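You operate a simulated robot arm through the tools that you are given. There is no shell and no other tool. Be economical: measure what you need, move in short steps, check, and stop when the job is done.

The job below is to be done with a simulated two-armed robot. You get a single attempt, and the scene is never put back.

## Task
Fetch the green sill clip and stand it on the top of the jar bench. Then take the blue hand brush and put it on the stand under the door tank tap. Then carry the blue crate with both arms and set it on the top of the folding table. Then lift the lid of the strap box open. Keep to this order. Set down upright: green sill clip.

The check looks at the end state, three seconds after you hand in, the way a careful person would. Anything else that was tipped, shoved, dropped, spilled or broken makes it a failure. Lids that push on must go on centred and level and be pressed home; caps that screw on are set level and turned clockwise until they are tight.

## Robot
Two 7-joint arms with fingered hands on one trunk, on a base that drives. Base frame: it is fixed to the floor where the robot stands at the start and does not move with it; the origin is under the middle of the robot, x ahead of it, y to its left, z up; the surface under the hand at the start is at about z = 1.16. Lengths are in m, angles in degrees, forces in N, time in s.
The left shoulder is at the start at [0.035, 0.152, 1.2], the right one opposite. With the tool pointing down near the work surface each hand reaches from about 0.1 to 0.76 m from the robot's upright axis, wherever it stands, measured 20 degrees to its own side. Places, roughly: blue crate (30x24x12 cm) [-7.4, -9.5, 0.6]; blue hand brush (12x6x6 cm) [-6.1, 3.3, 1]; green sill clip (3x3x8 cm) [0.5, -0.1, 1.2]; lid of the strap box [-2.5, -5.2, 0.8]; stand under the door tank tap (32x25 cm) [-7.18, 1.04, 0.32]; top of the folding table [-8.8, -7.8, 0.7]; top of the jar bench [0, -3.3, 0.6]. Payload 3.8 kg a hand.
The tool frame of a hand sits at the grasp point between the pads (the TCP): z along the fingers, y along the line on which they close. The tips reach 0.03 m beyond it. The gripper opens to 0.104 m. The gripper's body begins 0.035 m behind the TCP. The gripper is a hand of 5 fingers: y runs from the thumb to the fingers, the wrist lies at [-0.015, -0.104, -0.178] in the tool frame.
Orientation is that of the tool frame in the base frame, as a unit quaternion [w, x, y, z]. With the fingers straight down and the wrist toward the robot, the tool's x, y and z point along [0, 1, 0], [1, 0, 0] and [0, 0, -1] of the base frame.

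## Interface
- The arms move only by the tool jog_arm. It takes "left_rows", "right_rows" or both (then of equal length, played together; a hand with none holds still); each is a list of rows, each a list of 6 numbers: the shift along the tool's x, y, z in units of 200 mm (1.0 is 200 mm), then the turn, a rotation vector about the tool's x, y, z in units of 45 degrees (1.0 is 45 degrees). In form: [[dx, dy, dz, rx, ry, rz], ...]. A call has 1 to 8 rows; each row is the pose to reach, as a shift and turn from the pose commanded when the call began, along the tool's axes at that moment. A call with a number of a shift or a turn outside -1 to 1 is refused whole. A row lasts 0.2 s, in which the tool goes at most 0.05 m and 8.6 degrees; a call with a longer step from one row to the next is refused whole. A pose out of reach is approached as far as the arm can. The call stops where the force on the tool passes 40 N (or 10 N more than at its start, if that is more) or the arm is blocked; 0.2 s more then pass. In this call time passes only in rows, and 0.2 s behind the last. It gives the time, the measured TCP pose, the force on the tool (base axes), the opening and the grip force at its end, in the units of the frame above (readings bear some noise), with the torque about the TCP (base axes, N m) and any sound that the robot's microphone picked up.
- Cameras (640 x 400 px; columns grow to the right, rows downward): "scene" is now at [0.1304, -0.0298, 1.4087]; the picture's right is [-0.22, -0.97, 0.02], its down [-0.20, 0.03, -0.98] and it looks along [0.95, -0.22, -0.20] (base axes); focal length 273 px, centre (320, 200). "left" rides on the left gripper at [-0.08, -0.078, -0.141] in its tool frame; the picture's right is [-0.78, -0.30, 0.56], its down [0.53, -0.78, 0.33] and it looks along [0.33, 0.56, 0.76] (tool axes); focal length 247 px, centre (320, 200). "right" rides on the right gripper at [0.08, -0.078, -0.141] in its tool frame; the picture's right is [-0.78, 0.30, -0.56], its down [-0.53, -0.78, 0.33] and it looks along [-0.33, 0.56, 0.76] (tool axes); focal length 247 px, centre (320, 200). There is no depth. A picture from a camera that has moved, and an enlarged one, comes with that camera's place and axes in the base frame and with its lens. The place of the scene camera against the robot may be out by one fixed shift of up to 0.025 m in any direction.
- grab_frame(camera): a new picture of that camera. The clock stands still meanwhile.
- raise_lower(by): slides the trunk up (or, below 0, down) by that many m; the arms and the scene camera ride with it, the base frame stays. It gives what a move gives, with no picture.
- base_move(legs): drives the robot by 1 to 6 legs, each [ahead, left, turn to the left] in m, m and degrees, along the robot's own axes; the way and the turn of a leg run together, so that a leg with both is an arc; at most 1.5 m and 180 degrees a leg. The arms and the cameras ride along, it lands a little off, and it stops where it bumps. It gives what a move gives.
- set_fingers(index, middle, ring, little, thumb_bend, thumb_turn, hand): sets how far each is bent, from 0 (flat) to 1 (curled in); at 0.3 the hand is open as for a grip, at 0.7 the pads meet at the TCP. One left out holds its place. A second passes; each finger stops where it meets its share of the squeeze, and holds until it gets a number again. It is the only way to open and close the hand. It gives what a move gives, with no picture; readings hold the bend of each and the force on index, middle, ring, little, thumb and palm. thumb_turn goes from beside the hand (0) to across from the fingers (1), as for a grip.
- turn_head(pan, tilt): turns the head with the scene camera to pan (to the left, within 80 degrees either way) and tilt (down, from -29 to 69), counted from straight ahead of the robot. It gives what a move gives.
- close_up(camera, box): a new picture of the part [left, top, right, bottom] of that camera's present view, enlarged. The clock stands still meanwhile.
- job_done(): hands the job in; it is judged then, once.

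Go step by step. Nothing tells you exact positions but the pictures and the camera data: compare them with the known pose of the tool, close in by small moves and look again before you grip or let go. The budget is 165 turns and 122 pictures, counting those below and the enlarged ones. Unless the task says otherwise, let go and move clear before handing in, and close with one line.

The tools are called after "Request:" by a JSON object that holds its "fn" and its "kwargs". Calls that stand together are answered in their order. jog_arm: Moves the arms, as the interface text tells. Its arguments: {"type":"object","properties":{"left_rows":{"type":"array","items":{"type":"array","items":{"type":"number"}}},"right_rows":{"type":"array","items":{"type":"array","items":{"type":"number"}}}},"required":[]} The other tools are called the same way: raise_lower (by) slides the trunk up or down; set_fingers (index, middle, ring, little, thumb_bend, thumb_turn, hand) moves the fingers one by one; base_move (legs) drives the base; turn_head (pan, tilt) turns the head that bears the scene camera; grab_frame (camera) takes a picture; close_up (camera, box) takes an enlarged picture of a part of a camera's view; job_done () hands the job in.

At the start:

```text
time: 0.0
left_position: [0.4286, 0.0435, 1.3482]
left_tool_rot: [0.0, 0.706, 0.708, -0.001]
left_contact_force: [0.6, 0.1, -0.3]
left_ft_torque: [-0.01, 0.0, -0.01]
left_gripper_width: 0.1038
left_grip_force: 0.1
left_shape: jaw
left_bend: [0.3, 0.3, 0.3, 0.3, 0.3, 0.98]
left_finger forces: [0.0, 0.0, 0.0, 0.1, 0.0, 0.0]
right_position: [0.3724, -0.3301, 1.348]
right_tool_rot: [0.0, 0.707, 0.708, 0.0]
right_contact_force: [1.0, -0.9, 0.6]
right_ft_torque: [0.04, -0.03, -0.02]
right_gripper_width: 0.1037
right_grip_force: 0.1
right_shape: jaw
right_bend: [0.3, 0.3, 0.3, 0.3, 0.3, 0.98]
right_finger forces: [0.0, 0.0, 0.0, 0.0, 0.0, 0.0]
trunk travel left (down, up): [-0.275, 0.181]
robot x, y, heading: [-0.0014, 0.0006, 0.1]
head pan, tilt: [-12.9, 6.6]
```

scene: 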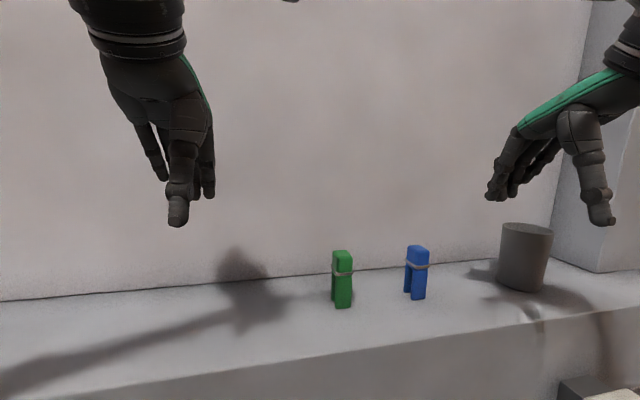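
right: 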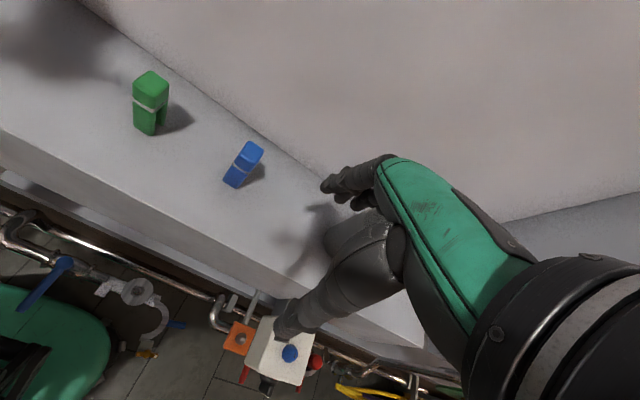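
left: 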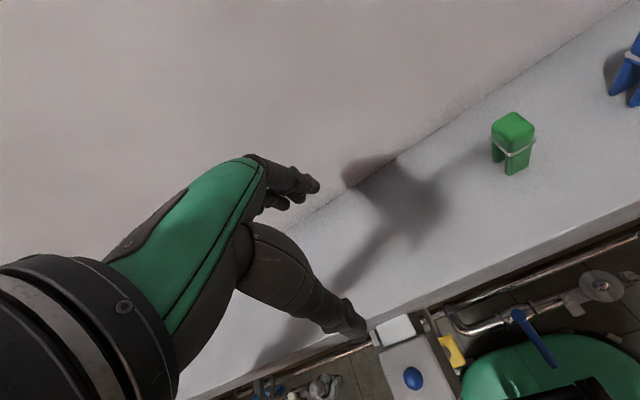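

The green clip stands near (0.480, -0.136), top at about 1.24, and all three cameras roughly agree on that. I'll move the right hand over it, staying at height, and then look.

Request:
{"fn": "jog_arm", "kwargs": {"right_rows": [[0.19, 0.1, 0, 0, 0, 0], [0.38, 0.2, 0, 0, 0, 0], [0.57, 0.3, 0, 0, 0, 0], [0.76, 0.4, 0, 0, 0, 0], [0.9, 0.48, 0, 0, 0, 0], [0.97, 0.53, 0, 0, 0, 0]], "left_rows": [[-0.2, -0.1, 0, 0, 0, 0], [0, -0.2, 0, 0, 0, 0], [0, -0.3, 0, 0, 0, 0], [0, -0.4, 0, 0, 0, 0], [0, -0.5, 0, 0, 0, 0], [0, -0.6, 0, 0, 0, 0]]}}

Request:
{"fn": "grab_frame", "kwargs": {"camera": "right"}}

Request:
{"fn": "grab_frame", "kwargs": {"camera": "scene"}}

```text
time: 1.4
left_position: [0.3073, 0.0442, 1.3494]
left_tool_rot: [0.0, 0.706, 0.708, -0.001]
left_contact_force: [-0.1, 0.6, -0.4]
left_ft_torque: [0.0, 0.01, 0.0]
left_gripper_width: 0.1035
left_grip_force: 0.1
left_shape: jaw
left_bend: [0.3, 0.3, 0.3, 0.3, 0.3, 0.98]
left_finger forces: [0.0, 0.0, 0.1, 0.0, 0.1, 0.0]
right_position: [0.478, -0.1365, 1.3516]
right_tool_rot: [0.0, 0.708, 0.706, 0.0]
right_contact_force: [1.1, -0.1, 0.8]
right_ft_torque: [0.0, -0.01, -0.01]
right_gripper_width: 0.1038
right_grip_force: 0.0
right_shape: jaw
right_bend: [0.3, 0.3, 0.3, 0.3, 0.3, 0.98]
right_finger forces: [0.0, 0.1, 0.0, 0.0, 0.0, 0.0]
trunk travel left (down, up): [-0.275, 0.181]
robot x, y, heading: [0.0008, -0.0012, 0.1]
head pan, tilt: [-12.9, 6.6]
```

```text
118 pictures are left
camera right: at [0.399, -0.0558, 1.4922], right [0.3, -0.78, 0.56], down [-0.78, -0.53, -0.33], along [0.56, -0.33, -0.76], focal length 247 px, centre (320, 200)
```

right: 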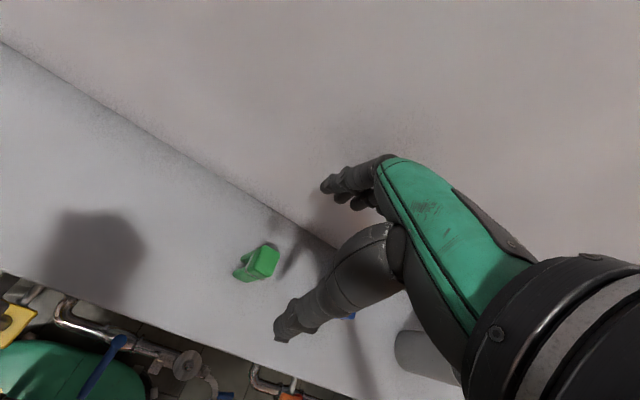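

```text
117 pictures are left
camera scene: at [0.1308, -0.0297, 1.4087], right [-0.22, -0.97, 0.02], down [-0.2, 0.03, -0.98], along [0.95, -0.22, -0.2], focal length 273 px, centre (320, 200)
```

scene: 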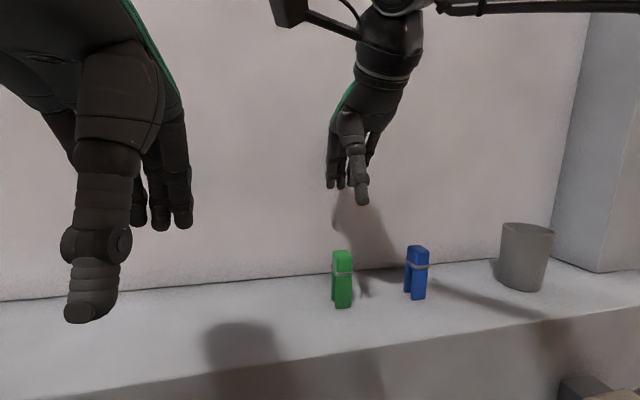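

The clip is at about (0.477, -0.133), directly below the right TCP. Next I descend around it.

Request:
{"fn": "jog_arm", "kwargs": {"right_rows": [[0.01, 0, 0.2, 0, 0, 0], [0.015, 0, 0.4, 0, 0, 0], [0.015, 0, 0.58, 0, 0, 0], [0.015, 0, 0.7, 0, 0, 0]]}}

Request:
{"fn": "grab_frame", "kwargs": {"camera": "right"}}

Request:
{"fn": "close_up", "kwargs": {"camera": "scene", "box": [240, 150, 480, 320]}}

```text
time: 2.4
left_position: [0.308, 0.0448, 1.3493]
left_tool_rot: [0.0, 0.707, 0.707, 0.0]
left_contact_force: [-0.6, -0.1, 0.1]
left_ft_torque: [0.0, -0.01, -0.02]
left_gripper_width: 0.1037
left_grip_force: 0.1
left_shape: jaw
left_bend: [0.3, 0.3, 0.3, 0.3, 0.3, 0.98]
left_finger forces: [0.1, 0.1, 0.0, 0.0, 0.0, 0.0]
right_position: [0.478, -0.1339, 1.2076]
right_tool_rot: [0.0, 0.708, 0.706, 0.0]
right_contact_force: [0.6, -1.0, 0.2]
right_ft_torque: [-0.02, -0.01, -0.01]
right_gripper_width: 0.1038
right_grip_force: 0.0
right_shape: jaw
right_bend: [0.3, 0.3, 0.3, 0.3, 0.3, 0.98]
right_finger forces: [0.0, 0.0, 0.1, 0.0, 0.1, 0.1]
trunk travel left (down, up): [-0.275, 0.181]
robot x, y, heading: [0.0006, -0.0007, 0.1]
head pan, tilt: [-12.9, 6.6]
```

```text
116 pictures are left
camera right: at [0.3994, -0.0537, 1.3495], right [0.3, -0.78, 0.56], down [-0.78, -0.53, -0.33], along [0.56, -0.33, -0.76], focal length 247 px, centre (320, 200)
```

right: 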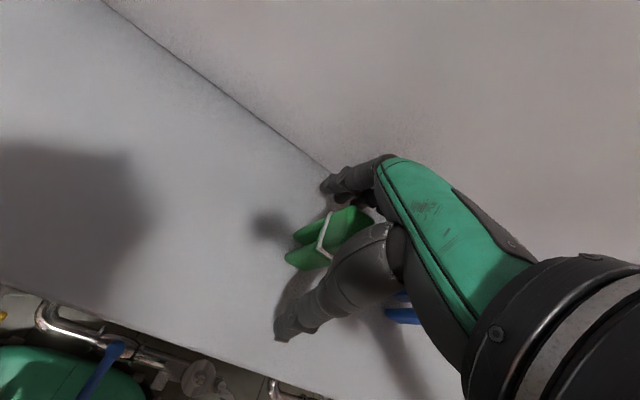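

```text
2.35 times, centred on (360, 235) of scene
camera zoom: at [0.1306, -0.0294, 1.4087], right [-0.22, -0.97, 0.02], down [-0.2, 0.03, -0.98], along [0.95, -0.22, -0.2], focal length 643 px, centre (226, 118)
```

zoom: 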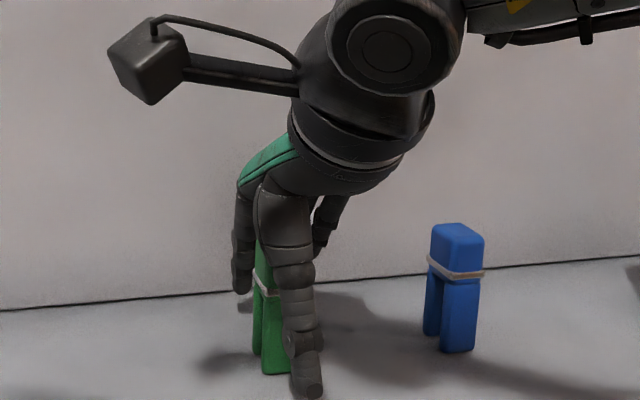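

The clip sits between thumb and fingers and lines up with them. I'll close the hand.

Request:
{"fn": "set_fingers", "kwargs": {"hand": "right", "index": 0.7, "middle": 0.7, "ring": 0.7, "little": 0.7, "thumb_bend": 0.7, "thumb_turn": 1}}

Request:
{"fn": "grab_frame", "kwargs": {"camera": "right"}}

```text
time: 3.4
left_position: [0.3078, 0.044, 1.3485]
left_tool_rot: [0.001, 0.707, 0.707, 0.0]
left_contact_force: [0.6, 0.0, 0.1]
left_ft_torque: [-0.01, 0.0, -0.02]
left_gripper_width: 0.1036
left_grip_force: 0.2
left_shape: jaw
left_bend: [0.3, 0.3, 0.3, 0.3, 0.3, 0.98]
left_finger forces: [0.0, 0.0, 0.0, 0.1, 0.0, 0.1]
right_position: [0.4776, -0.1342, 1.2077]
right_tool_rot: [0.0, 0.707, 0.707, 0.0]
right_contact_force: [-0.1, 0.2, 0.0]
right_ft_torque: [0.0, 0.0, -0.01]
right_gripper_width: 0.026
right_grip_force: 9.8
right_shape: fingers
right_bend: [0.63, 0.64, 0.7, 0.7, 0.59, 1.0]
right_finger forces: [5.1, 5.4, 0.0, 0.1, 10.4, 0.0]
trunk travel left (down, up): [-0.275, 0.181]
robot x, y, heading: [0.0013, 0.0013, -0.2]
head pan, tilt: [-12.9, 6.6]
```

```text
114 pictures are left
camera right: at [0.3992, -0.0538, 1.3498], right [0.3, -0.78, 0.56], down [-0.78, -0.53, -0.33], along [0.56, -0.33, -0.76], focal length 247 px, centre (320, 200)
```

right: 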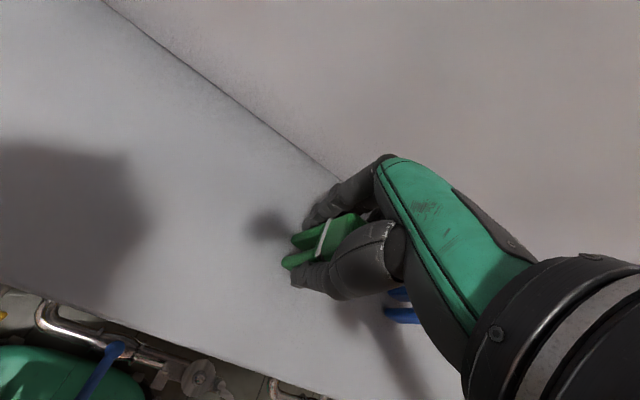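

Grip is good: index, middle and thumb hold the clip at 26 mm. I'll lift, pull back and look around.

Request:
{"fn": "jog_arm", "kwargs": {"right_rows": [[0, 0, -0.2, 0, 0, 0], [0, 0, -0.4, 0, 0, 0], [0, 0, -0.6, 0, 0, 0], [0, -0.2, -0.7, 0, 0, 0], [-0.05, -0.4, -0.7, 0, 0, 0], [-0.1, -0.6, -0.7, 0, 0, 0], [-0.2, -0.7, -0.7, 0, 0, 0]]}}

Request:
{"fn": "turn_head", "kwargs": {"pan": -80, "tilt": 20}}

Request:
{"fn": "grab_frame", "kwargs": {"camera": "scene"}}

Request:
{"fn": "turn_head", "kwargs": {"pan": -30, "tilt": 30}}

Request:
{"fn": "grab_frame", "kwargs": {"camera": "scene"}}

```text
time: 5.0
left_position: [0.3069, 0.0436, 1.3492]
left_tool_rot: [0.0, 0.707, 0.707, 0.0]
left_contact_force: [-0.2, 0.2, -0.3]
left_ft_torque: [-0.02, 0.03, 0.01]
left_gripper_width: 0.1039
left_grip_force: 0.1
left_shape: jaw
left_bend: [0.3, 0.3, 0.3, 0.3, 0.3, 0.98]
left_finger forces: [0.0, 0.0, 0.1, 0.1, 0.0, 0.0]
right_position: [0.3378, -0.1728, 1.3473]
right_tool_rot: [0.0, 0.708, 0.707, 0.0]
right_contact_force: [0.5, -0.2, 0.0]
right_ft_torque: [0.02, -0.01, 0.01]
right_gripper_width: 0.0256
right_grip_force: 9.7
right_shape: fingers
right_bend: [0.63, 0.64, 0.7, 0.7, 0.59, 1.0]
right_finger forces: [5.1, 5.3, 0.1, 0.0, 10.5, 0.0]
trunk travel left (down, up): [-0.275, 0.181]
robot x, y, heading: [0.0015, -0.0022, -0.2]
head pan, tilt: [-12.9, 6.6]
```

```text
time: 6.4
left_position: [0.3069, 0.0434, 1.3488]
left_tool_rot: [0.0, 0.707, 0.708, 0.0]
left_contact_force: [0.2, 0.7, -0.1]
left_ft_torque: [0.0, 0.0, 0.01]
left_gripper_width: 0.1034
left_grip_force: 0.1
left_shape: jaw
left_bend: [0.3, 0.3, 0.3, 0.3, 0.3, 0.98]
left_finger forces: [0.0, 0.0, 0.1, 0.1, 0.0, 0.1]
right_position: [0.3403, -0.1711, 1.3472]
right_tool_rot: [0.0, 0.707, 0.707, 0.0]
right_contact_force: [-0.2, -0.4, -0.2]
right_ft_torque: [-0.02, 0.02, -0.02]
right_gripper_width: 0.0257
right_grip_force: 10.2
right_shape: fingers
right_bend: [0.63, 0.64, 0.7, 0.7, 0.59, 1.0]
right_finger forces: [5.1, 5.3, 0.1, 0.0, 10.4, 0.0]
trunk travel left (down, up): [-0.275, 0.181]
robot x, y, heading: [-0.0055, -0.0001, -0.1]
head pan, tilt: [-80.0, 20.0]
```

```text
113 pictures are left
camera scene: at [0.055, -0.1008, 1.3935], right [-0.98, -0.17, 0.09], down [-0.14, 0.34, -0.93], along [0.13, -0.93, -0.35], focal length 273 px, centre (320, 200)
```

scene: 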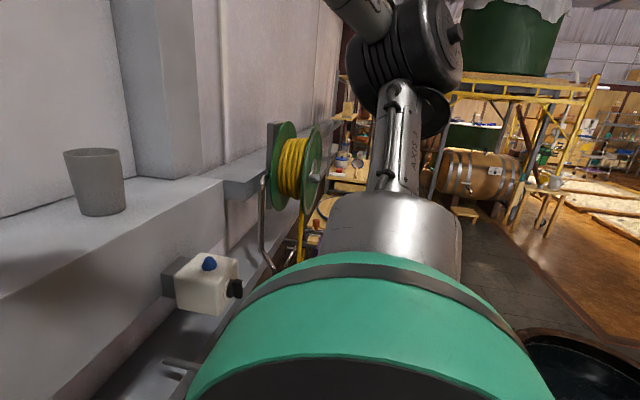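

```text
time: 7.6
left_position: [0.3066, 0.0446, 1.3476]
left_tool_rot: [-0.001, 0.707, 0.707, -0.001]
left_contact_force: [0.3, -0.2, 0.1]
left_ft_torque: [0.01, -0.01, 0.0]
left_gripper_width: 0.1036
left_grip_force: 0.0
left_shape: jaw
left_bend: [0.3, 0.3, 0.3, 0.3, 0.3, 0.98]
left_finger forces: [0.0, 0.0, 0.1, 0.0, 0.0, 0.0]
right_position: [0.3391, -0.1705, 1.3472]
right_tool_rot: [0.0, 0.707, 0.707, 0.0]
right_contact_force: [-0.7, 1.0, -0.7]
right_ft_torque: [0.01, 0.0, 0.02]
right_gripper_width: 0.0261
right_grip_force: 10.5
right_shape: fingers
right_bend: [0.63, 0.64, 0.7, 0.7, 0.59, 1.0]
right_finger forces: [5.1, 5.3, 0.0, 0.1, 10.4, 0.0]
trunk travel left (down, up): [-0.275, 0.181]
robot x, y, heading: [0.001, -0.0005, -0.1]
head pan, tilt: [-30.0, 30.0]
```

```text
112 pictures are left
camera scene: at [0.1154, -0.0544, 1.3721], right [-0.5, -0.87, 0.04], down [-0.51, 0.25, -0.82], along [0.7, -0.43, -0.56], focal length 273 px, centre (320, 200)
```

scene: 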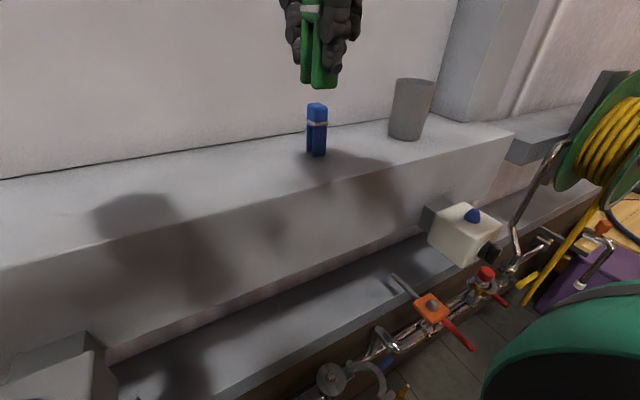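

The clip is held securely. Before turning I want to see the left and rear surroundings.

Request:
{"fn": "turn_head", "kwargs": {"pan": 80, "tilt": 20}}

Request:
{"fn": "grab_frame", "kwargs": {"camera": "scene"}}

```text
time: 9.4
left_position: [0.308, 0.0445, 1.3478]
left_tool_rot: [0.001, 0.707, 0.708, 0.0]
left_contact_force: [0.6, 0.4, 0.8]
left_ft_torque: [-0.01, 0.01, -0.04]
left_gripper_width: 0.1036
left_grip_force: 0.1
left_shape: jaw
left_bend: [0.3, 0.3, 0.3, 0.3, 0.3, 0.98]
left_finger forces: [0.0, 0.0, 0.0, 0.1, 0.0, 0.1]
right_position: [0.3387, -0.1706, 1.3469]
right_tool_rot: [0.0, 0.707, 0.707, 0.0]
right_contact_force: [0.3, 0.9, -0.5]
right_ft_torque: [0.0, 0.04, 0.01]
right_gripper_width: 0.0256
right_grip_force: 10.5
right_shape: fingers
right_bend: [0.63, 0.64, 0.7, 0.7, 0.59, 1.0]
right_finger forces: [5.1, 5.3, 0.0, 0.0, 10.4, 0.0]
trunk travel left (down, up): [-0.275, 0.181]
robot x, y, heading: [-0.0048, 0.002, 0.0]
head pan, tilt: [80.0, 20.0]
```

```text
111 pictures are left
camera scene: at [0.055, 0.0825, 1.3935], right [0.98, -0.17, -0.09], down [-0.14, -0.34, -0.93], along [0.13, 0.93, -0.36], focal length 273 px, centre (320, 200)
```

scene: 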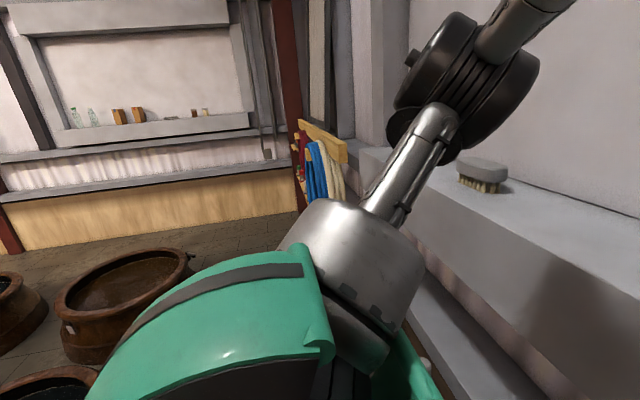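

There are vats behind on both sides, so the robot is in a lane along the sill. I'll turn right in place in two steps and look.

Request:
{"fn": "base_move", "kwargs": {"legs": [[-0.1, 0, 0], [0, 0, -80]]}}

Request:
{"fn": "turn_head", "kwargs": {"pan": 0, "tilt": 25}}

Request:
{"fn": "grab_frame", "kwargs": {"camera": "scene"}}

Request:
{"fn": "turn_head", "kwargs": {"pan": -60, "tilt": 30}}

Request:
{"fn": "grab_frame", "kwargs": {"camera": "scene"}}

```text
time: 14.0
left_position: [-0.0012, -0.2948, 1.3477]
left_tool_rot: [0.0, 0.996, 0.089, 0.0]
left_contact_force: [0.1, 0.1, -0.6]
left_ft_torque: [-0.01, 0.02, 0.05]
left_gripper_width: 0.1036
left_grip_force: 0.1
left_shape: jaw
left_bend: [0.3, 0.3, 0.3, 0.3, 0.3, 0.98]
left_finger forces: [0.0, 0.1, 0.0, 0.0, 0.0, 0.0]
right_position: [-0.2076, -0.364, 1.3468]
right_tool_rot: [0.0, 0.996, 0.088, 0.0]
right_contact_force: [0.9, -0.4, 0.3]
right_ft_torque: [-0.01, 0.0, 0.05]
right_gripper_width: 0.0255
right_grip_force: 9.9
right_shape: fingers
right_bend: [0.63, 0.64, 0.7, 0.7, 0.6, 1.0]
right_finger forces: [5.1, 5.2, 0.0, 0.1, 10.2, 0.1]
trunk travel left (down, up): [-0.275, 0.181]
robot x, y, heading: [-0.0966, 0.0007, -79.7]
head pan, tilt: [80.0, 20.0]
```

```text
time: 15.5
left_position: [-0.0015, -0.2952, 1.3495]
left_tool_rot: [0.0, 0.996, 0.089, 0.0]
left_contact_force: [-0.4, 0.8, 0.5]
left_ft_torque: [-0.01, 0.01, -0.04]
left_gripper_width: 0.1037
left_grip_force: 0.0
left_shape: jaw
left_bend: [0.3, 0.3, 0.3, 0.3, 0.3, 0.98]
left_finger forces: [0.0, 0.2, 0.0, 0.0, 0.0, 0.0]
right_position: [-0.2077, -0.364, 1.3467]
right_tool_rot: [0.001, 0.996, 0.087, 0.001]
right_contact_force: [0.0, 0.3, -0.8]
right_ft_torque: [0.0, 0.01, -0.01]
right_gripper_width: 0.0255
right_grip_force: 10.0
right_shape: fingers
right_bend: [0.63, 0.64, 0.7, 0.7, 0.6, 1.0]
right_finger forces: [5.0, 5.3, 0.0, 0.1, 10.0, 0.0]
trunk travel left (down, up): [-0.275, 0.181]
robot x, y, heading: [-0.0991, 0.0033, -79.7]
head pan, tilt: [0.0, 25.0]
```

```text
110 pictures are left
camera scene: at [-0.0782, -0.139, 1.3788], right [-0.98, -0.18, 0.0], down [-0.09, 0.49, -0.87], along [0.15, -0.85, -0.5], focal length 273 px, centre (320, 200)
```

scene: 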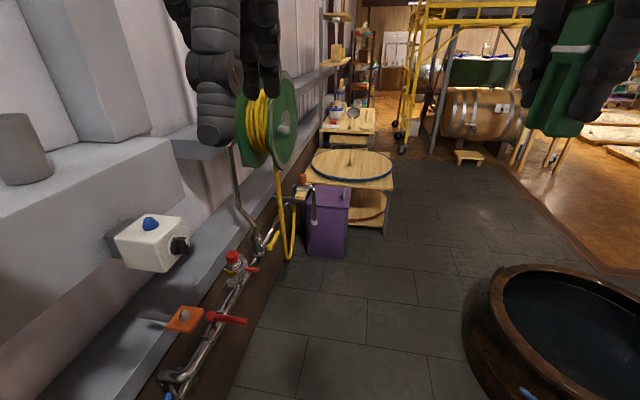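

```text
time: 16.8
left_position: [-0.0012, -0.2947, 1.3476]
left_tool_rot: [0.0, 0.996, 0.089, -0.001]
left_contact_force: [-0.3, -0.2, -0.2]
left_ft_torque: [-0.01, 0.03, -0.04]
left_gripper_width: 0.1036
left_grip_force: 0.0
left_shape: jaw
left_bend: [0.3, 0.3, 0.3, 0.3, 0.3, 0.98]
left_finger forces: [0.0, 0.0, 0.1, 0.0, 0.0, 0.0]
right_position: [-0.2077, -0.3636, 1.3462]
right_tool_rot: [0.0, 0.996, 0.087, 0.0]
right_contact_force: [0.1, 0.3, -2.4]
right_ft_torque: [0.05, 0.0, -0.03]
right_gripper_width: 0.0256
right_grip_force: 10.1
right_shape: fingers
right_bend: [0.63, 0.64, 0.7, 0.7, 0.6, 1.0]
right_finger forces: [5.0, 5.3, 0.1, 0.1, 10.1, 0.0]
trunk travel left (down, up): [-0.275, 0.181]
robot x, y, heading: [-0.1008, -0.0009, -79.8]
head pan, tilt: [-60.0, 30.0]
```

```text
109 pictures are left
camera scene: at [-0.1637, -0.1062, 1.375], right [-0.65, 0.76, 0.08], down [0.37, 0.4, -0.84], along [-0.67, -0.51, -0.54], focal length 273 px, centre (320, 200)
```

scene: 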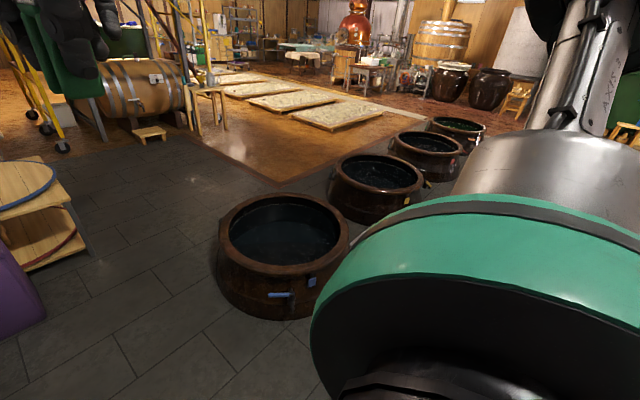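

The lane is clear. The jar bench is ahead on the left behind the low round-top table, so I'll drive down the lane and swerve out past that table.

Request:
{"fn": "base_move", "kwargs": {"legs": [[0, 0, -10.2], [0.3, -0.13, 0], [1.0, 0, 0]]}}

Request:
{"fn": "turn_head", "kwargs": {"pan": 10, "tilt": 30}}

Request:
{"fn": "grab_frame", "kwargs": {"camera": "scene"}}

```text
time: 24.4
left_position: [-0.1775, -1.578, 1.3489]
left_tool_rot: [0.0, 1.0, 0.005, 0.0]
left_contact_force: [-0.2, 0.1, -0.7]
left_ft_torque: [0.0, 0.0, 0.02]
left_gripper_width: 0.1039
left_grip_force: 0.0
left_shape: jaw
left_bend: [0.3, 0.3, 0.3, 0.3, 0.3, 0.98]
left_finger forces: [0.1, 0.0, 0.0, 0.0, 0.1, 0.0]
right_position: [-0.3931, -1.612, 1.3477]
right_tool_rot: [0.001, 1.0, 0.005, 0.0]
right_contact_force: [0.2, 0.3, 0.2]
right_ft_torque: [0.03, 0.02, 0.04]
right_gripper_width: 0.0255
right_grip_force: 9.7
right_shape: fingers
right_bend: [0.63, 0.64, 0.7, 0.7, 0.6, 1.0]
right_finger forces: [5.0, 5.2, 0.1, 0.1, 10.2, 0.0]
trunk travel left (down, up): [-0.275, 0.181]
robot x, y, heading: [-0.2263, -1.2711, -89.7]
head pan, tilt: [-60.0, 30.0]
```

```text
time: 25.8
left_position: [-0.1774, -1.5793, 1.348]
left_tool_rot: [0.0, 1.0, 0.004, 0.0]
left_contact_force: [0.0, -0.3, -0.2]
left_ft_torque: [-0.02, 0.02, -0.01]
left_gripper_width: 0.1039
left_grip_force: 0.1
left_shape: jaw
left_bend: [0.3, 0.3, 0.3, 0.3, 0.3, 0.98]
left_finger forces: [0.0, 0.1, 0.0, 0.0, 0.0, 0.0]
right_position: [-0.3927, -1.6125, 1.3475]
right_tool_rot: [0.001, 1.0, 0.005, 0.0]
right_contact_force: [-0.2, 0.1, -0.3]
right_ft_torque: [0.0, 0.0, 0.02]
right_gripper_width: 0.0256
right_grip_force: 9.8
right_shape: fingers
right_bend: [0.63, 0.64, 0.7, 0.7, 0.6, 1.0]
right_finger forces: [4.9, 5.2, 0.0, 0.1, 10.2, 0.1]
trunk travel left (down, up): [-0.275, 0.181]
robot x, y, heading: [-0.222, -1.2753, -89.4]
head pan, tilt: [10.0, 30.0]
```

```text
108 pictures are left
camera scene: at [-0.2099, -1.4089, 1.3711], right [-0.98, -0.18, -0.02], down [-0.09, 0.57, -0.82], along [0.16, -0.8, -0.57], focal length 273 px, centre (320, 200)
```

scene: 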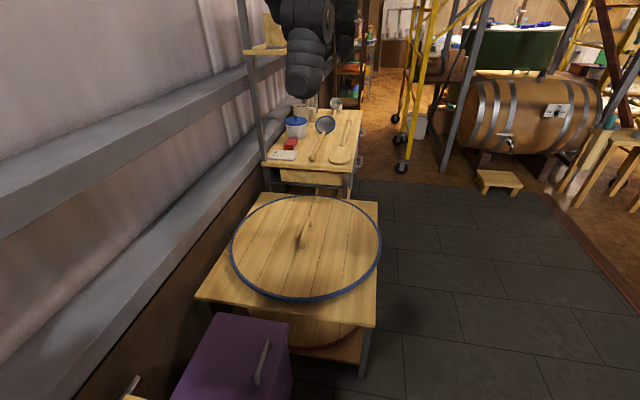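

The jar bench stands along the wall, x about -0.12 to 0.4 and y about -2.8 to -3.9, with a few utensils on it. I'll drive around to its front and face it.

Request:
{"fn": "base_move", "kwargs": {"legs": [[0.6, -0.55, 0], [1.35, 0, 0], [0, 0, 89.5]]}}

Request:
{"fn": "turn_head", "kwargs": {"pan": 0, "tilt": 40}}

Request:
{"fn": "grab_frame", "kwargs": {"camera": "scene"}}

```text
time: 40.4
left_position: [-0.4183, -3.2069, 1.3496]
left_tool_rot: [0.0, 0.7, 0.714, 0.0]
left_contact_force: [0.2, -1.0, -0.6]
left_ft_torque: [0.02, 0.0, 0.01]
left_gripper_width: 0.1039
left_grip_force: 0.0
left_shape: jaw
left_bend: [0.3, 0.3, 0.3, 0.3, 0.3, 0.98]
left_finger forces: [0.0, 0.0, 0.0, 0.1, 0.1, 0.1]
right_position: [-0.382, -3.4221, 1.3458]
right_tool_rot: [-0.001, 0.7, 0.714, -0.001]
right_contact_force: [-0.4, 0.0, 0.6]
right_ft_torque: [0.0, 0.03, -0.01]
right_gripper_width: 0.0251
right_grip_force: 9.8
right_shape: fingers
right_bend: [0.63, 0.65, 0.7, 0.7, 0.6, 1.0]
right_finger forces: [4.9, 5.0, 0.0, 0.1, 9.9, 0.0]
trunk travel left (down, up): [-0.275, 0.181]
robot x, y, heading: [-0.7238, -3.26, 1.4]
head pan, tilt: [10.0, 30.0]
```

```text
time: 41.1
left_position: [-0.4193, -3.2068, 1.3489]
left_tool_rot: [-0.001, 0.699, 0.715, 0.0]
left_contact_force: [-0.1, -0.1, 0.9]
left_ft_torque: [-0.01, -0.02, -0.04]
left_gripper_width: 0.104
left_grip_force: 0.1
left_shape: jaw
left_bend: [0.3, 0.3, 0.3, 0.3, 0.3, 0.98]
left_finger forces: [0.0, 0.0, 0.0, 0.0, 0.0, 0.0]
right_position: [-0.3836, -3.4209, 1.3462]
right_tool_rot: [0.0, 0.7, 0.714, 0.0]
right_contact_force: [0.2, -0.6, -1.1]
right_ft_torque: [-0.02, 0.0, 0.0]
right_gripper_width: 0.0254
right_grip_force: 10.0
right_shape: fingers
right_bend: [0.63, 0.65, 0.7, 0.7, 0.6, 1.0]
right_finger forces: [4.9, 5.1, 0.0, 0.1, 10.0, 0.1]
trunk travel left (down, up): [-0.275, 0.181]
robot x, y, heading: [-0.7257, -3.2609, 1.5]
head pan, tilt: [0.0, 40.0]
```

```text
107 pictures are left
camera scene: at [-0.6044, -3.2639, 1.3562], right [0.02, -1.0, 0.0], down [-0.71, -0.01, -0.71], along [0.71, 0.02, -0.71], focal length 273 px, centre (320, 200)
```

scene: 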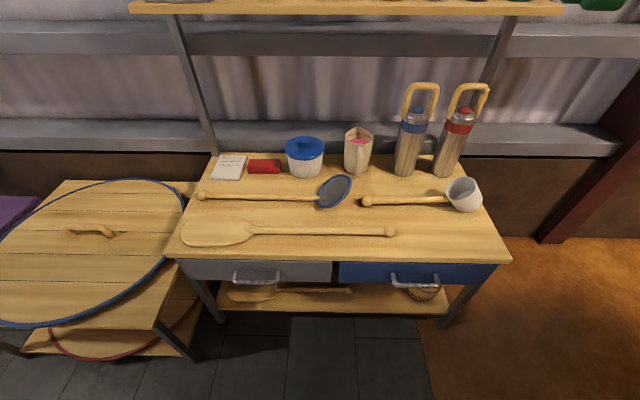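

The bench top is about z 0.6, and there is a clear spot at the front right, near (-0.03, -3.66), between the spoon's end and the dipper cup. I'll move closer and lower the trunk.

Request:
{"fn": "base_move", "kwargs": {"legs": [[0.1, -0.2, -1.5]]}}

Request:
{"fn": "raise_lower", "kwargs": {"by": -0.27}}

Request:
{"fn": "grab_frame", "kwargs": {"camera": "right"}}

Request:
{"fn": "turn_head", "kwargs": {"pan": -15, "tilt": 35}}

Request:
{"fn": "grab_frame", "kwargs": {"camera": "scene"}}

```text
time: 42.8
left_position: [-0.3601, -3.4196, 1.355]
left_tool_rot: [0.01, 0.72, 0.694, 0.008]
left_contact_force: [0.6, 2.0, -0.2]
left_ft_torque: [-0.06, -0.04, 0.0]
left_gripper_width: 0.104
left_grip_force: 0.1
left_shape: jaw
left_bend: [0.3, 0.3, 0.3, 0.3, 0.3, 0.97]
left_finger forces: [0.0, 0.0, 0.0, 0.0, 0.0, 0.0]
right_position: [-0.3394, -3.6365, 1.3582]
right_tool_rot: [0.011, 0.721, 0.692, 0.011]
right_contact_force: [0.7, 0.7, -0.2]
right_ft_torque: [-0.07, -0.02, -0.01]
right_gripper_width: 0.0254
right_grip_force: 10.0
right_shape: fingers
right_bend: [0.63, 0.65, 0.7, 0.7, 0.6, 1.0]
right_finger forces: [5.0, 5.2, 0.1, 0.0, 10.2, 0.0]
trunk travel left (down, up): [-0.275, 0.181]
robot x, y, heading: [-0.6387, -3.4576, -2.2]
head pan, tilt: [0.0, 40.0]
```

```text
time: 44.5
left_position: [-0.3799, -3.4835, 1.192]
left_tool_rot: [0.006, 0.738, 0.675, 0.0]
left_contact_force: [7.3, -1.2, -1.9]
left_ft_torque: [-0.01, -0.27, 0.02]
left_gripper_width: 0.0992
left_grip_force: 0.1
left_shape: jaw
left_bend: [0.3, 0.3, 0.3, 0.3, 0.38, 0.98]
left_finger forces: [0.0, 0.0, 0.0, 0.0, 0.0, 0.0]
right_position: [-0.355, -3.6814, 1.1675]
right_tool_rot: [0.078, 0.76, 0.635, -0.115]
right_contact_force: [-0.1, -0.1, -0.2]
right_ft_torque: [0.05, -0.01, 0.01]
right_gripper_width: 0.0253
right_grip_force: 10.0
right_shape: fingers
right_bend: [0.63, 0.65, 0.7, 0.7, 0.6, 1.0]
right_finger forces: [5.0, 5.1, 0.0, 0.1, 10.1, 0.1]
trunk travel left (down, up): [-0.118, 0.339]
robot x, y, heading: [-0.6897, -3.5092, -5.2]
head pan, tilt: [0.0, 40.0]
stopped: the arm was blocked; the commanded pose is now the measured one
```

```text
106 pictures are left
camera right: at [-0.4075, -3.554, 1.2839], right [0.2, -0.64, 0.74], down [-0.88, -0.45, -0.15], along [0.43, -0.62, -0.66], focal length 247 px, centre (320, 200)
```

right: 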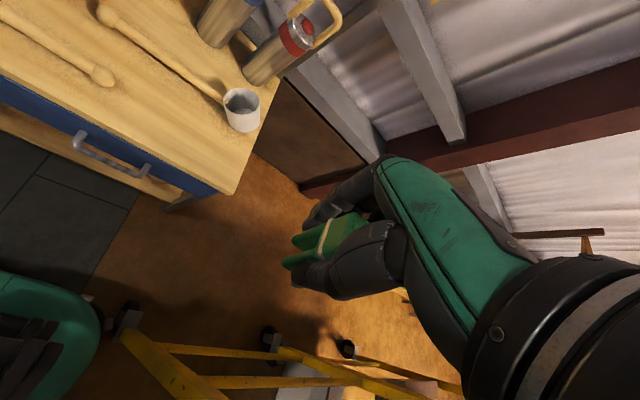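

```text
time: 45.2
left_position: [-0.3797, -3.4832, 1.1947]
left_tool_rot: [0.007, 0.738, 0.674, 0.001]
left_contact_force: [18.6, -12.0, 7.1]
left_ft_torque: [-0.26, 0.02, 0.69]
left_gripper_width: 0.0991
left_grip_force: 0.0
left_shape: jaw
left_bend: [0.3, 0.3, 0.3, 0.3, 0.45, 0.91]
left_finger forces: [0.0, 0.1, 0.1, 0.0, 0.0, 0.0]
right_position: [-0.3526, -3.6822, 1.1685]
right_tool_rot: [0.077, 0.762, 0.633, -0.112]
right_contact_force: [0.6, 1.0, 0.2]
right_ft_torque: [0.0, 0.0, -0.01]
right_gripper_width: 0.0254
right_grip_force: 9.9
right_shape: fingers
right_bend: [0.63, 0.65, 0.7, 0.7, 0.6, 1.0]
right_finger forces: [5.0, 5.1, 0.2, 0.0, 10.1, 0.0]
trunk travel left (down, up): [-0.118, 0.339]
robot x, y, heading: [-0.6905, -3.5083, -5.4]
head pan, tilt: [-15.0, 35.0]
```

```text
105 pictures are left
camera scene: at [-0.4831, -3.5444, 1.164], right [-0.31, -0.95, 0.08], down [-0.77, 0.2, -0.6], along [0.56, -0.25, -0.79], focal length 273 px, centre (320, 200)
```

scene: 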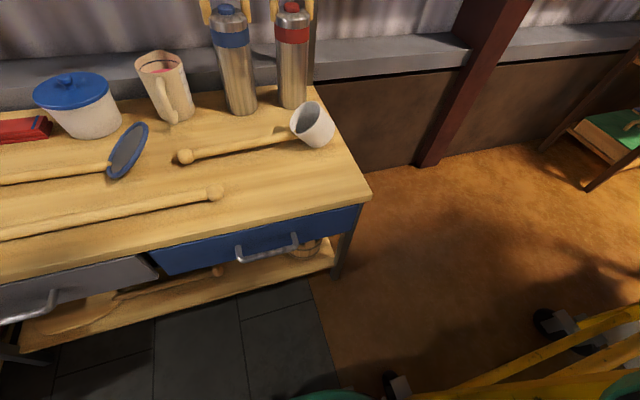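

Lowering made the right arm bear on the yellow scaffold, and the robot has been pushed off its place. I'll raise straight back up and get away from it.

Request:
{"fn": "raise_lower", "kwargs": {"by": 0.16}}

Request:
{"fn": "turn_head", "kwargs": {"pan": -70, "tilt": 25}}

Request:
{"fn": "grab_frame", "kwargs": {"camera": "scene"}}

```text
time: 47.1
left_position: [-0.3803, -3.4935, 1.3535]
left_tool_rot: [0.002, 0.739, 0.673, 0.005]
left_contact_force: [1.0, 0.1, 0.9]
left_ft_torque: [0.02, 0.02, 0.03]
left_gripper_width: 0.1037
left_grip_force: 0.0
left_shape: jaw
left_bend: [0.3, 0.3, 0.3, 0.3, 0.3, 0.97]
left_finger forces: [0.0, 0.0, 0.1, 0.0, 0.1, 0.0]
right_position: [-0.3551, -3.6924, 1.3279]
right_tool_rot: [0.071, 0.762, 0.636, -0.105]
right_contact_force: [-0.7, 0.7, -0.2]
right_ft_torque: [-0.01, -0.04, 0.01]
right_gripper_width: 0.0252
right_grip_force: 9.6
right_shape: fingers
right_bend: [0.63, 0.65, 0.7, 0.7, 0.6, 1.0]
right_finger forces: [5.1, 5.0, 0.0, 0.1, 10.2, 0.1]
trunk travel left (down, up): [-0.278, 0.179]
robot x, y, heading: [-0.6865, -3.5084, -5.5]
head pan, tilt: [-15.0, 35.0]
```

```text
time: 48.3
left_position: [-0.3813, -3.4926, 1.3547]
left_tool_rot: [0.003, 0.738, 0.674, 0.005]
left_contact_force: [-0.6, 0.6, -1.1]
left_ft_torque: [0.03, 0.0, 0.01]
left_gripper_width: 0.1039
left_grip_force: 0.0
left_shape: jaw
left_bend: [0.3, 0.3, 0.3, 0.3, 0.3, 0.97]
left_finger forces: [0.1, 0.1, 0.1, 0.0, 0.0, 0.0]
right_position: [-0.3564, -3.6915, 1.3283]
right_tool_rot: [0.072, 0.761, 0.636, -0.106]
right_contact_force: [0.4, -0.2, 0.3]
right_ft_torque: [0.01, 0.01, 0.01]
right_gripper_width: 0.0251
right_grip_force: 9.7
right_shape: fingers
right_bend: [0.63, 0.65, 0.7, 0.7, 0.6, 1.0]
right_finger forces: [4.9, 5.0, 0.0, 0.0, 10.1, 0.0]
trunk travel left (down, up): [-0.278, 0.179]
robot x, y, heading: [-0.6912, -3.5039, -5.4]
head pan, tilt: [-70.0, 25.0]
```

```text
104 pictures are left
camera scene: at [-0.6293, -3.6077, 1.3872], right [-0.96, -0.25, 0.08], down [-0.18, 0.42, -0.89], along [0.19, -0.87, -0.45], focal length 273 px, centre (320, 200)
```

scene: 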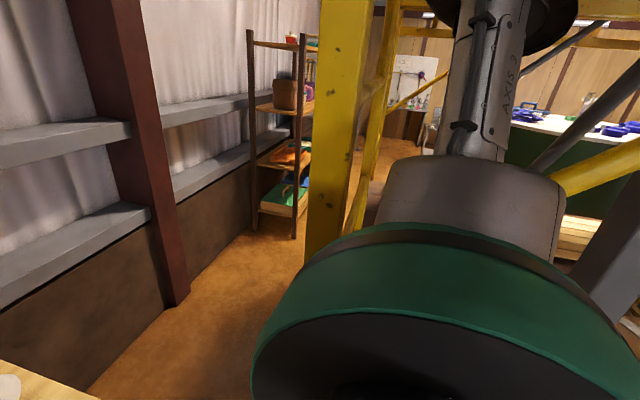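

I'll shift left, away from the scaffold, and square up. After that I'll straighten the right hand, which was pushed slightly out of vertical.

Request:
{"fn": "base_move", "kwargs": {"legs": [[0, 0.25, 0], [0.05, 0, 5.4]]}}

Request:
{"fn": "turn_head", "kwargs": {"pan": -40, "tilt": 25}}

Request:
{"fn": "grab_frame", "kwargs": {"camera": "scene"}}

```text
time: 50.7
left_position: [-0.321, -3.2155, 1.3564]
left_tool_rot: [0.004, 0.706, 0.708, 0.009]
left_contact_force: [0.4, -0.1, 0.1]
left_ft_torque: [0.01, -0.04, 0.03]
left_gripper_width: 0.1037
left_grip_force: 0.1
left_shape: jaw
left_bend: [0.3, 0.3, 0.3, 0.3, 0.3, 0.97]
left_finger forces: [0.0, 0.0, 0.0, 0.0, 0.1, 0.1]
right_position: [-0.2753, -3.41, 1.3317]
right_tool_rot: [0.079, 0.731, 0.67, -0.099]
right_contact_force: [-1.1, 0.3, 0.5]
right_ft_torque: [0.07, -0.02, 0.03]
right_gripper_width: 0.0253
right_grip_force: 10.1
right_shape: fingers
right_bend: [0.63, 0.65, 0.7, 0.7, 0.6, 1.0]
right_finger forces: [4.9, 5.0, 0.0, 0.0, 10.0, 0.0]
trunk travel left (down, up): [-0.278, 0.179]
robot x, y, heading: [-0.6163, -3.2569, -0.0]
head pan, tilt: [-70.0, 25.0]
```

```text
time: 51.6
left_position: [-0.3105, -3.2122, 1.354]
left_tool_rot: [0.002, 0.707, 0.708, 0.004]
left_contact_force: [0.8, -0.2, -0.6]
left_ft_torque: [0.02, 0.0, 0.01]
left_gripper_width: 0.1036
left_grip_force: 0.0
left_shape: jaw
left_bend: [0.3, 0.3, 0.3, 0.3, 0.3, 0.97]
left_finger forces: [0.0, 0.1, 0.0, 0.0, 0.0, 0.0]
right_position: [-0.2655, -3.4076, 1.3291]
right_tool_rot: [0.077, 0.73, 0.671, -0.102]
right_contact_force: [0.0, 0.2, 0.7]
right_ft_torque: [-0.02, 0.02, 0.01]
right_gripper_width: 0.0251
right_grip_force: 10.2
right_shape: fingers
right_bend: [0.63, 0.65, 0.7, 0.7, 0.6, 1.0]
right_finger forces: [5.0, 5.1, 0.0, 0.0, 10.0, 0.0]
trunk travel left (down, up): [-0.278, 0.179]
robot x, y, heading: [-0.6137, -3.2533, 0.2]
head pan, tilt: [-40.0, 25.0]
```

```text
103 pictures are left
camera scene: at [-0.5083, -3.3216, 1.3838], right [-0.64, -0.77, 0.06], down [-0.4, 0.27, -0.88], along [0.65, -0.58, -0.48], focal length 273 px, centre (320, 200)
```

scene: 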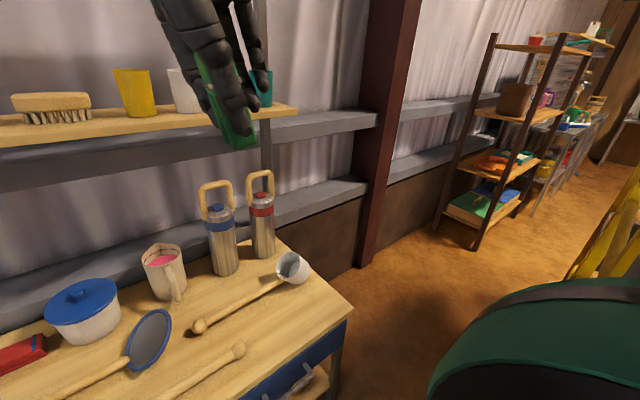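

Position is good again. I'll straighten the right hand and then lower the trunk.

Request:
{"fn": "jog_arm", "kwargs": {"right_rows": [[0, 0, 0, -0.015, 0.108, -0.035], [0, 0, 0, -0.03, 0.216, -0.07], [0, 0, 0, -0.045, 0.323, -0.106]]}}

Request:
{"fn": "raise_lower", "kwargs": {"by": -0.27}}

Request:
{"fn": "grab_frame", "kwargs": {"camera": "scene"}}

Request:
{"fn": "grab_frame", "kwargs": {"camera": "right"}}

```text
time: 52.4
left_position: [-0.3124, -3.2131, 1.3536]
left_tool_rot: [0.003, 0.707, 0.707, 0.006]
left_contact_force: [-0.5, 0.5, -0.6]
left_ft_torque: [0.01, -0.02, 0.0]
left_gripper_width: 0.1038
left_grip_force: 0.1
left_shape: jaw
left_bend: [0.3, 0.3, 0.3, 0.3, 0.3, 0.97]
left_finger forces: [0.1, 0.0, 0.0, 0.1, 0.1, 0.0]
right_position: [-0.2659, -3.4086, 1.328]
right_tool_rot: [0.0, 0.708, 0.707, 0.001]
right_contact_force: [-0.1, 0.3, 0.0]
right_ft_torque: [0.01, 0.0, -0.01]
right_gripper_width: 0.0251
right_grip_force: 9.6
right_shape: fingers
right_bend: [0.63, 0.65, 0.7, 0.7, 0.6, 1.0]
right_finger forces: [5.0, 5.1, 0.0, 0.1, 10.0, 0.0]
trunk travel left (down, up): [-0.278, 0.179]
robot x, y, heading: [-0.6192, -3.2552, -0.4]
head pan, tilt: [-40.0, 25.0]
```

```text
time: 54.0
left_position: [-0.2932, -3.2078, 1.1855]
left_tool_rot: [-0.007, 0.698, 0.716, -0.003]
left_contact_force: [29.7, 14.1, -4.9]
left_ft_torque: [-0.36, 0.65, -0.39]
left_gripper_width: 0.1
left_grip_force: 0.1
left_shape: jaw
left_bend: [0.3, 0.3, 0.3, 0.3, 0.31, 1.0]
left_finger forces: [0.0, 0.0, 0.0, 0.0, 0.0, 0.1]
right_position: [-0.2546, -3.4078, 1.1611]
right_tool_rot: [-0.008, 0.708, 0.706, -0.008]
right_contact_force: [0.8, 0.3, -0.4]
right_ft_torque: [0.01, 0.04, 0.01]
right_gripper_width: 0.0253
right_grip_force: 10.0
right_shape: fingers
right_bend: [0.63, 0.65, 0.7, 0.7, 0.6, 1.0]
right_finger forces: [5.0, 4.9, 0.1, 0.0, 10.0, 0.1]
trunk travel left (down, up): [-0.119, 0.337]
robot x, y, heading: [-0.6151, -3.2506, -0.1]
head pan, tilt: [-40.0, 25.0]
stopped: the force on the tool passed its limit at 50 N (the readings are from after the stop); the commanded pose is now the measured one
```

```text
102 pictures are left
camera scene: at [-0.4141, -3.3228, 1.1842], right [-0.62, -0.76, 0.19], down [-0.57, 0.27, -0.77], along [0.53, -0.59, -0.6], focal length 273 px, centre (320, 200)
```

scene: 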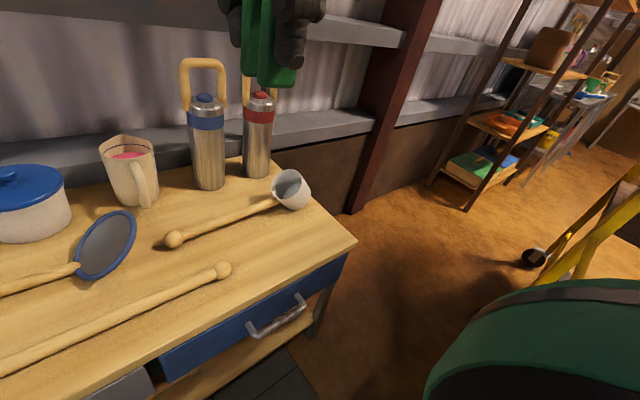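

```text
101 pictures are left
camera right: at [-0.3305, -3.3272, 1.3033], right [0.31, -0.78, 0.55], down [-0.78, -0.53, -0.32], along [0.54, -0.33, -0.77], focal length 247 px, centre (320, 200)
```

right: 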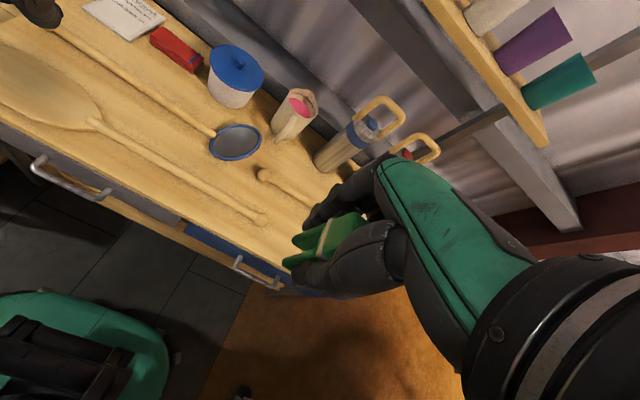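

It was actually the left thumb against the robot's own chest, because the trunk leans forward as it lowers. I'll move both hands forward and the left one outward, then continue lowering.

Request:
{"fn": "jog_arm", "kwargs": {"left_rows": [[0.05, 0.15, 0, 0, 0, 0], [0.2, 0.3, 0, 0, 0, 0], [0.4, 0.4, 0, 0, 0, 0], [0.6, 0.45, 0, 0, 0, 0]], "right_rows": [[0, 0.1, 0, 0, 0, 0], [-0.1, 0.25, 0, 0, 0, 0], [-0.2, 0.4, 0, 0, 0, 0], [-0.3, 0.5, 0, 0, 0, 0]]}}

Request:
{"fn": "raise_lower", "kwargs": {"by": -0.115}}

Request:
{"fn": "grab_frame", "kwargs": {"camera": "right"}}

Request:
{"fn": "grab_frame", "kwargs": {"camera": "scene"}}

```text
time: 55.0
left_position: [-0.2125, -3.087, 1.1889]
left_tool_rot: [-0.004, 0.702, 0.712, -0.001]
left_contact_force: [0.1, 0.2, -0.2]
left_ft_torque: [-0.01, 0.0, -0.04]
left_gripper_width: 0.1039
left_grip_force: 0.1
left_shape: jaw
left_bend: [0.3, 0.3, 0.3, 0.3, 0.3, 0.98]
left_finger forces: [0.1, 0.0, 0.0, 0.0, 0.0, 0.0]
right_position: [-0.1587, -3.4664, 1.1624]
right_tool_rot: [-0.006, 0.707, 0.707, -0.006]
right_contact_force: [0.1, 0.4, 0.4]
right_ft_torque: [0.03, -0.02, 0.01]
right_gripper_width: 0.0247
right_grip_force: 10.0
right_shape: fingers
right_bend: [0.63, 0.65, 0.7, 0.7, 0.6, 1.0]
right_finger forces: [5.0, 5.1, 0.0, 0.0, 10.0, 0.0]
trunk travel left (down, up): [-0.119, 0.337]
robot x, y, heading: [-0.6157, -3.2523, 0.1]
head pan, tilt: [-40.0, 25.0]
```

```text
time: 56.5
left_position: [-0.1972, -3.0875, 1.0598]
left_tool_rot: [-0.016, 0.701, 0.713, -0.013]
left_contact_force: [-0.3, -1.5, 0.1]
left_ft_torque: [-0.01, -0.02, -0.01]
left_gripper_width: 0.1039
left_grip_force: 0.1
left_shape: jaw
left_bend: [0.3, 0.3, 0.3, 0.3, 0.3, 0.98]
left_finger forces: [0.0, 0.0, 0.1, 0.0, 0.1, 0.0]
right_position: [-0.1623, -3.4673, 1.0486]
right_tool_rot: [-0.004, 0.708, 0.706, -0.005]
right_contact_force: [-0.6, -0.5, -1.2]
right_ft_torque: [-0.02, 0.0, -0.04]
right_gripper_width: 0.0253
right_grip_force: 10.2
right_shape: fingers
right_bend: [0.63, 0.65, 0.7, 0.7, 0.6, 1.0]
right_finger forces: [5.0, 5.0, 0.1, 0.0, 10.0, 0.1]
trunk travel left (down, up): [-0.004, 0.452]
robot x, y, heading: [-0.6173, -3.2539, 0.0]
head pan, tilt: [-40.0, 25.0]
```

```text
100 pictures are left
camera right: at [-0.2381, -3.3875, 1.191], right [0.3, -0.78, 0.55], down [-0.78, -0.53, -0.32], along [0.55, -0.34, -0.77], focal length 247 px, centre (320, 200)
```

right: 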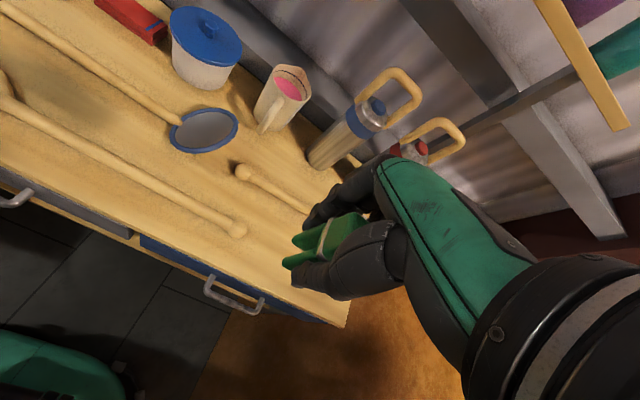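

```text
99 pictures are left
camera scene: at [-0.3318, -3.3218, 1.0082], right [-0.55, -0.77, 0.32], down [-0.74, 0.27, -0.62], along [0.39, -0.58, -0.71], focal length 273 px, centre (320, 200)
```

scene: 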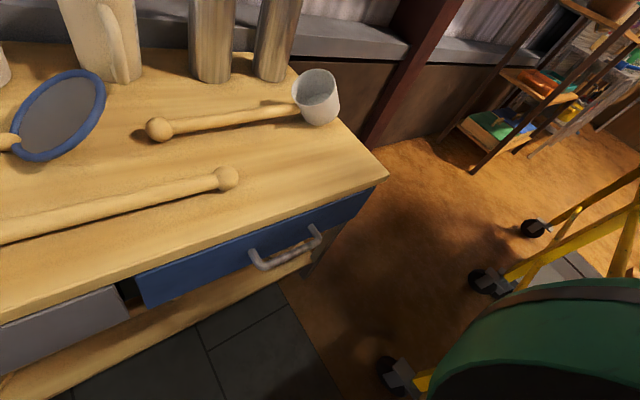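

I have a clear view now. The target spot (-0.02, -3.64) is free, with the paddle end at y -3.49 and the cup beyond x 0.1. I'll move over it.

Request:
{"fn": "jog_arm", "kwargs": {"right_rows": [[-0.14, 0.12, 0.1, 0, 0, 0], [-0.29, 0.24, 0.2, 0, 0, 0], [-0.43, 0.36, 0.3, 0, 0, 0], [-0.57, 0.48, 0.4, 0, 0, 0], [-0.72, 0.6, 0.5, 0, 0, 0], [-0.86, 0.71, 0.6, 0, 0, 0], [-0.86, 0.71, 0.8, 0, 0, 0], [-0.86, 0.71, 1.0, 0, 0, 0]]}}

Request:
{"fn": "grab_frame", "kwargs": {"camera": "right"}}

Request:
{"fn": "grab_frame", "kwargs": {"camera": "scene"}}

```text
time: 58.3
left_position: [-0.196, -3.0894, 1.0583]
left_tool_rot: [-0.017, 0.701, 0.713, -0.014]
left_contact_force: [0.3, -0.1, -0.2]
left_ft_torque: [0.01, 0.07, -0.01]
left_gripper_width: 0.1039
left_grip_force: 0.0
left_shape: jaw
left_bend: [0.3, 0.3, 0.3, 0.3, 0.3, 0.98]
left_finger forces: [0.1, 0.0, 0.1, 0.0, 0.1, 0.1]
right_position: [-0.0204, -3.6404, 0.8442]
right_tool_rot: [-0.006, 0.708, 0.707, -0.005]
right_contact_force: [0.0, -0.4, -0.5]
right_ft_torque: [-0.01, 0.02, -0.02]
right_gripper_width: 0.025
right_grip_force: 9.8
right_shape: fingers
right_bend: [0.63, 0.65, 0.7, 0.7, 0.6, 1.0]
right_finger forces: [4.9, 4.8, 0.0, 0.0, 9.8, 0.1]
trunk travel left (down, up): [-0.004, 0.452]
robot x, y, heading: [-0.6175, -3.2555, -0.0]
head pan, tilt: [-40.0, 25.0]
```

```text
98 pictures are left
camera right: at [-0.0959, -3.5596, 0.9885], right [0.3, -0.78, 0.55], down [-0.78, -0.53, -0.32], along [0.54, -0.33, -0.77], focal length 247 px, centre (320, 200)
```

right: 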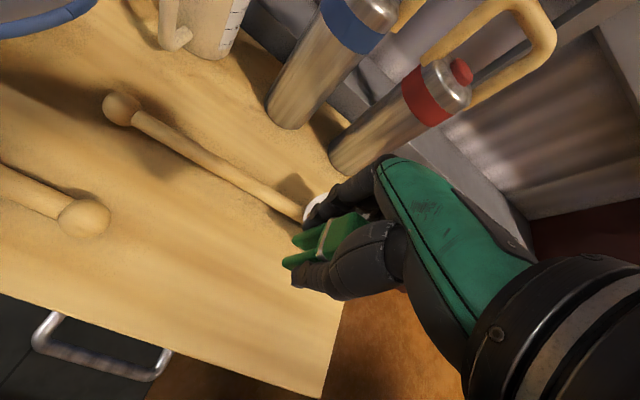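

```text
97 pictures are left
camera scene: at [-0.3303, -3.3225, 1.0074], right [-0.55, -0.77, 0.32], down [-0.74, 0.27, -0.62], along [0.39, -0.58, -0.72], focal length 273 px, centre (320, 200)
```

scene: 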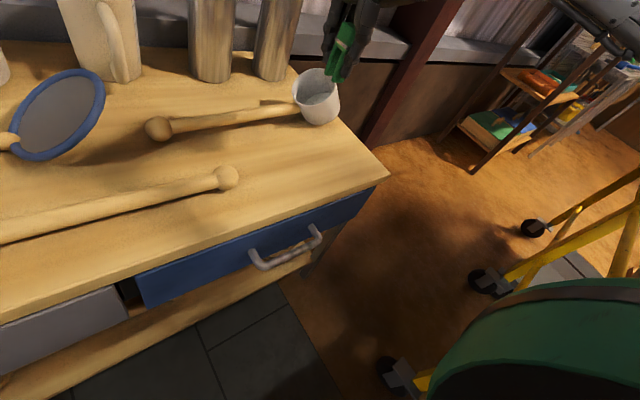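

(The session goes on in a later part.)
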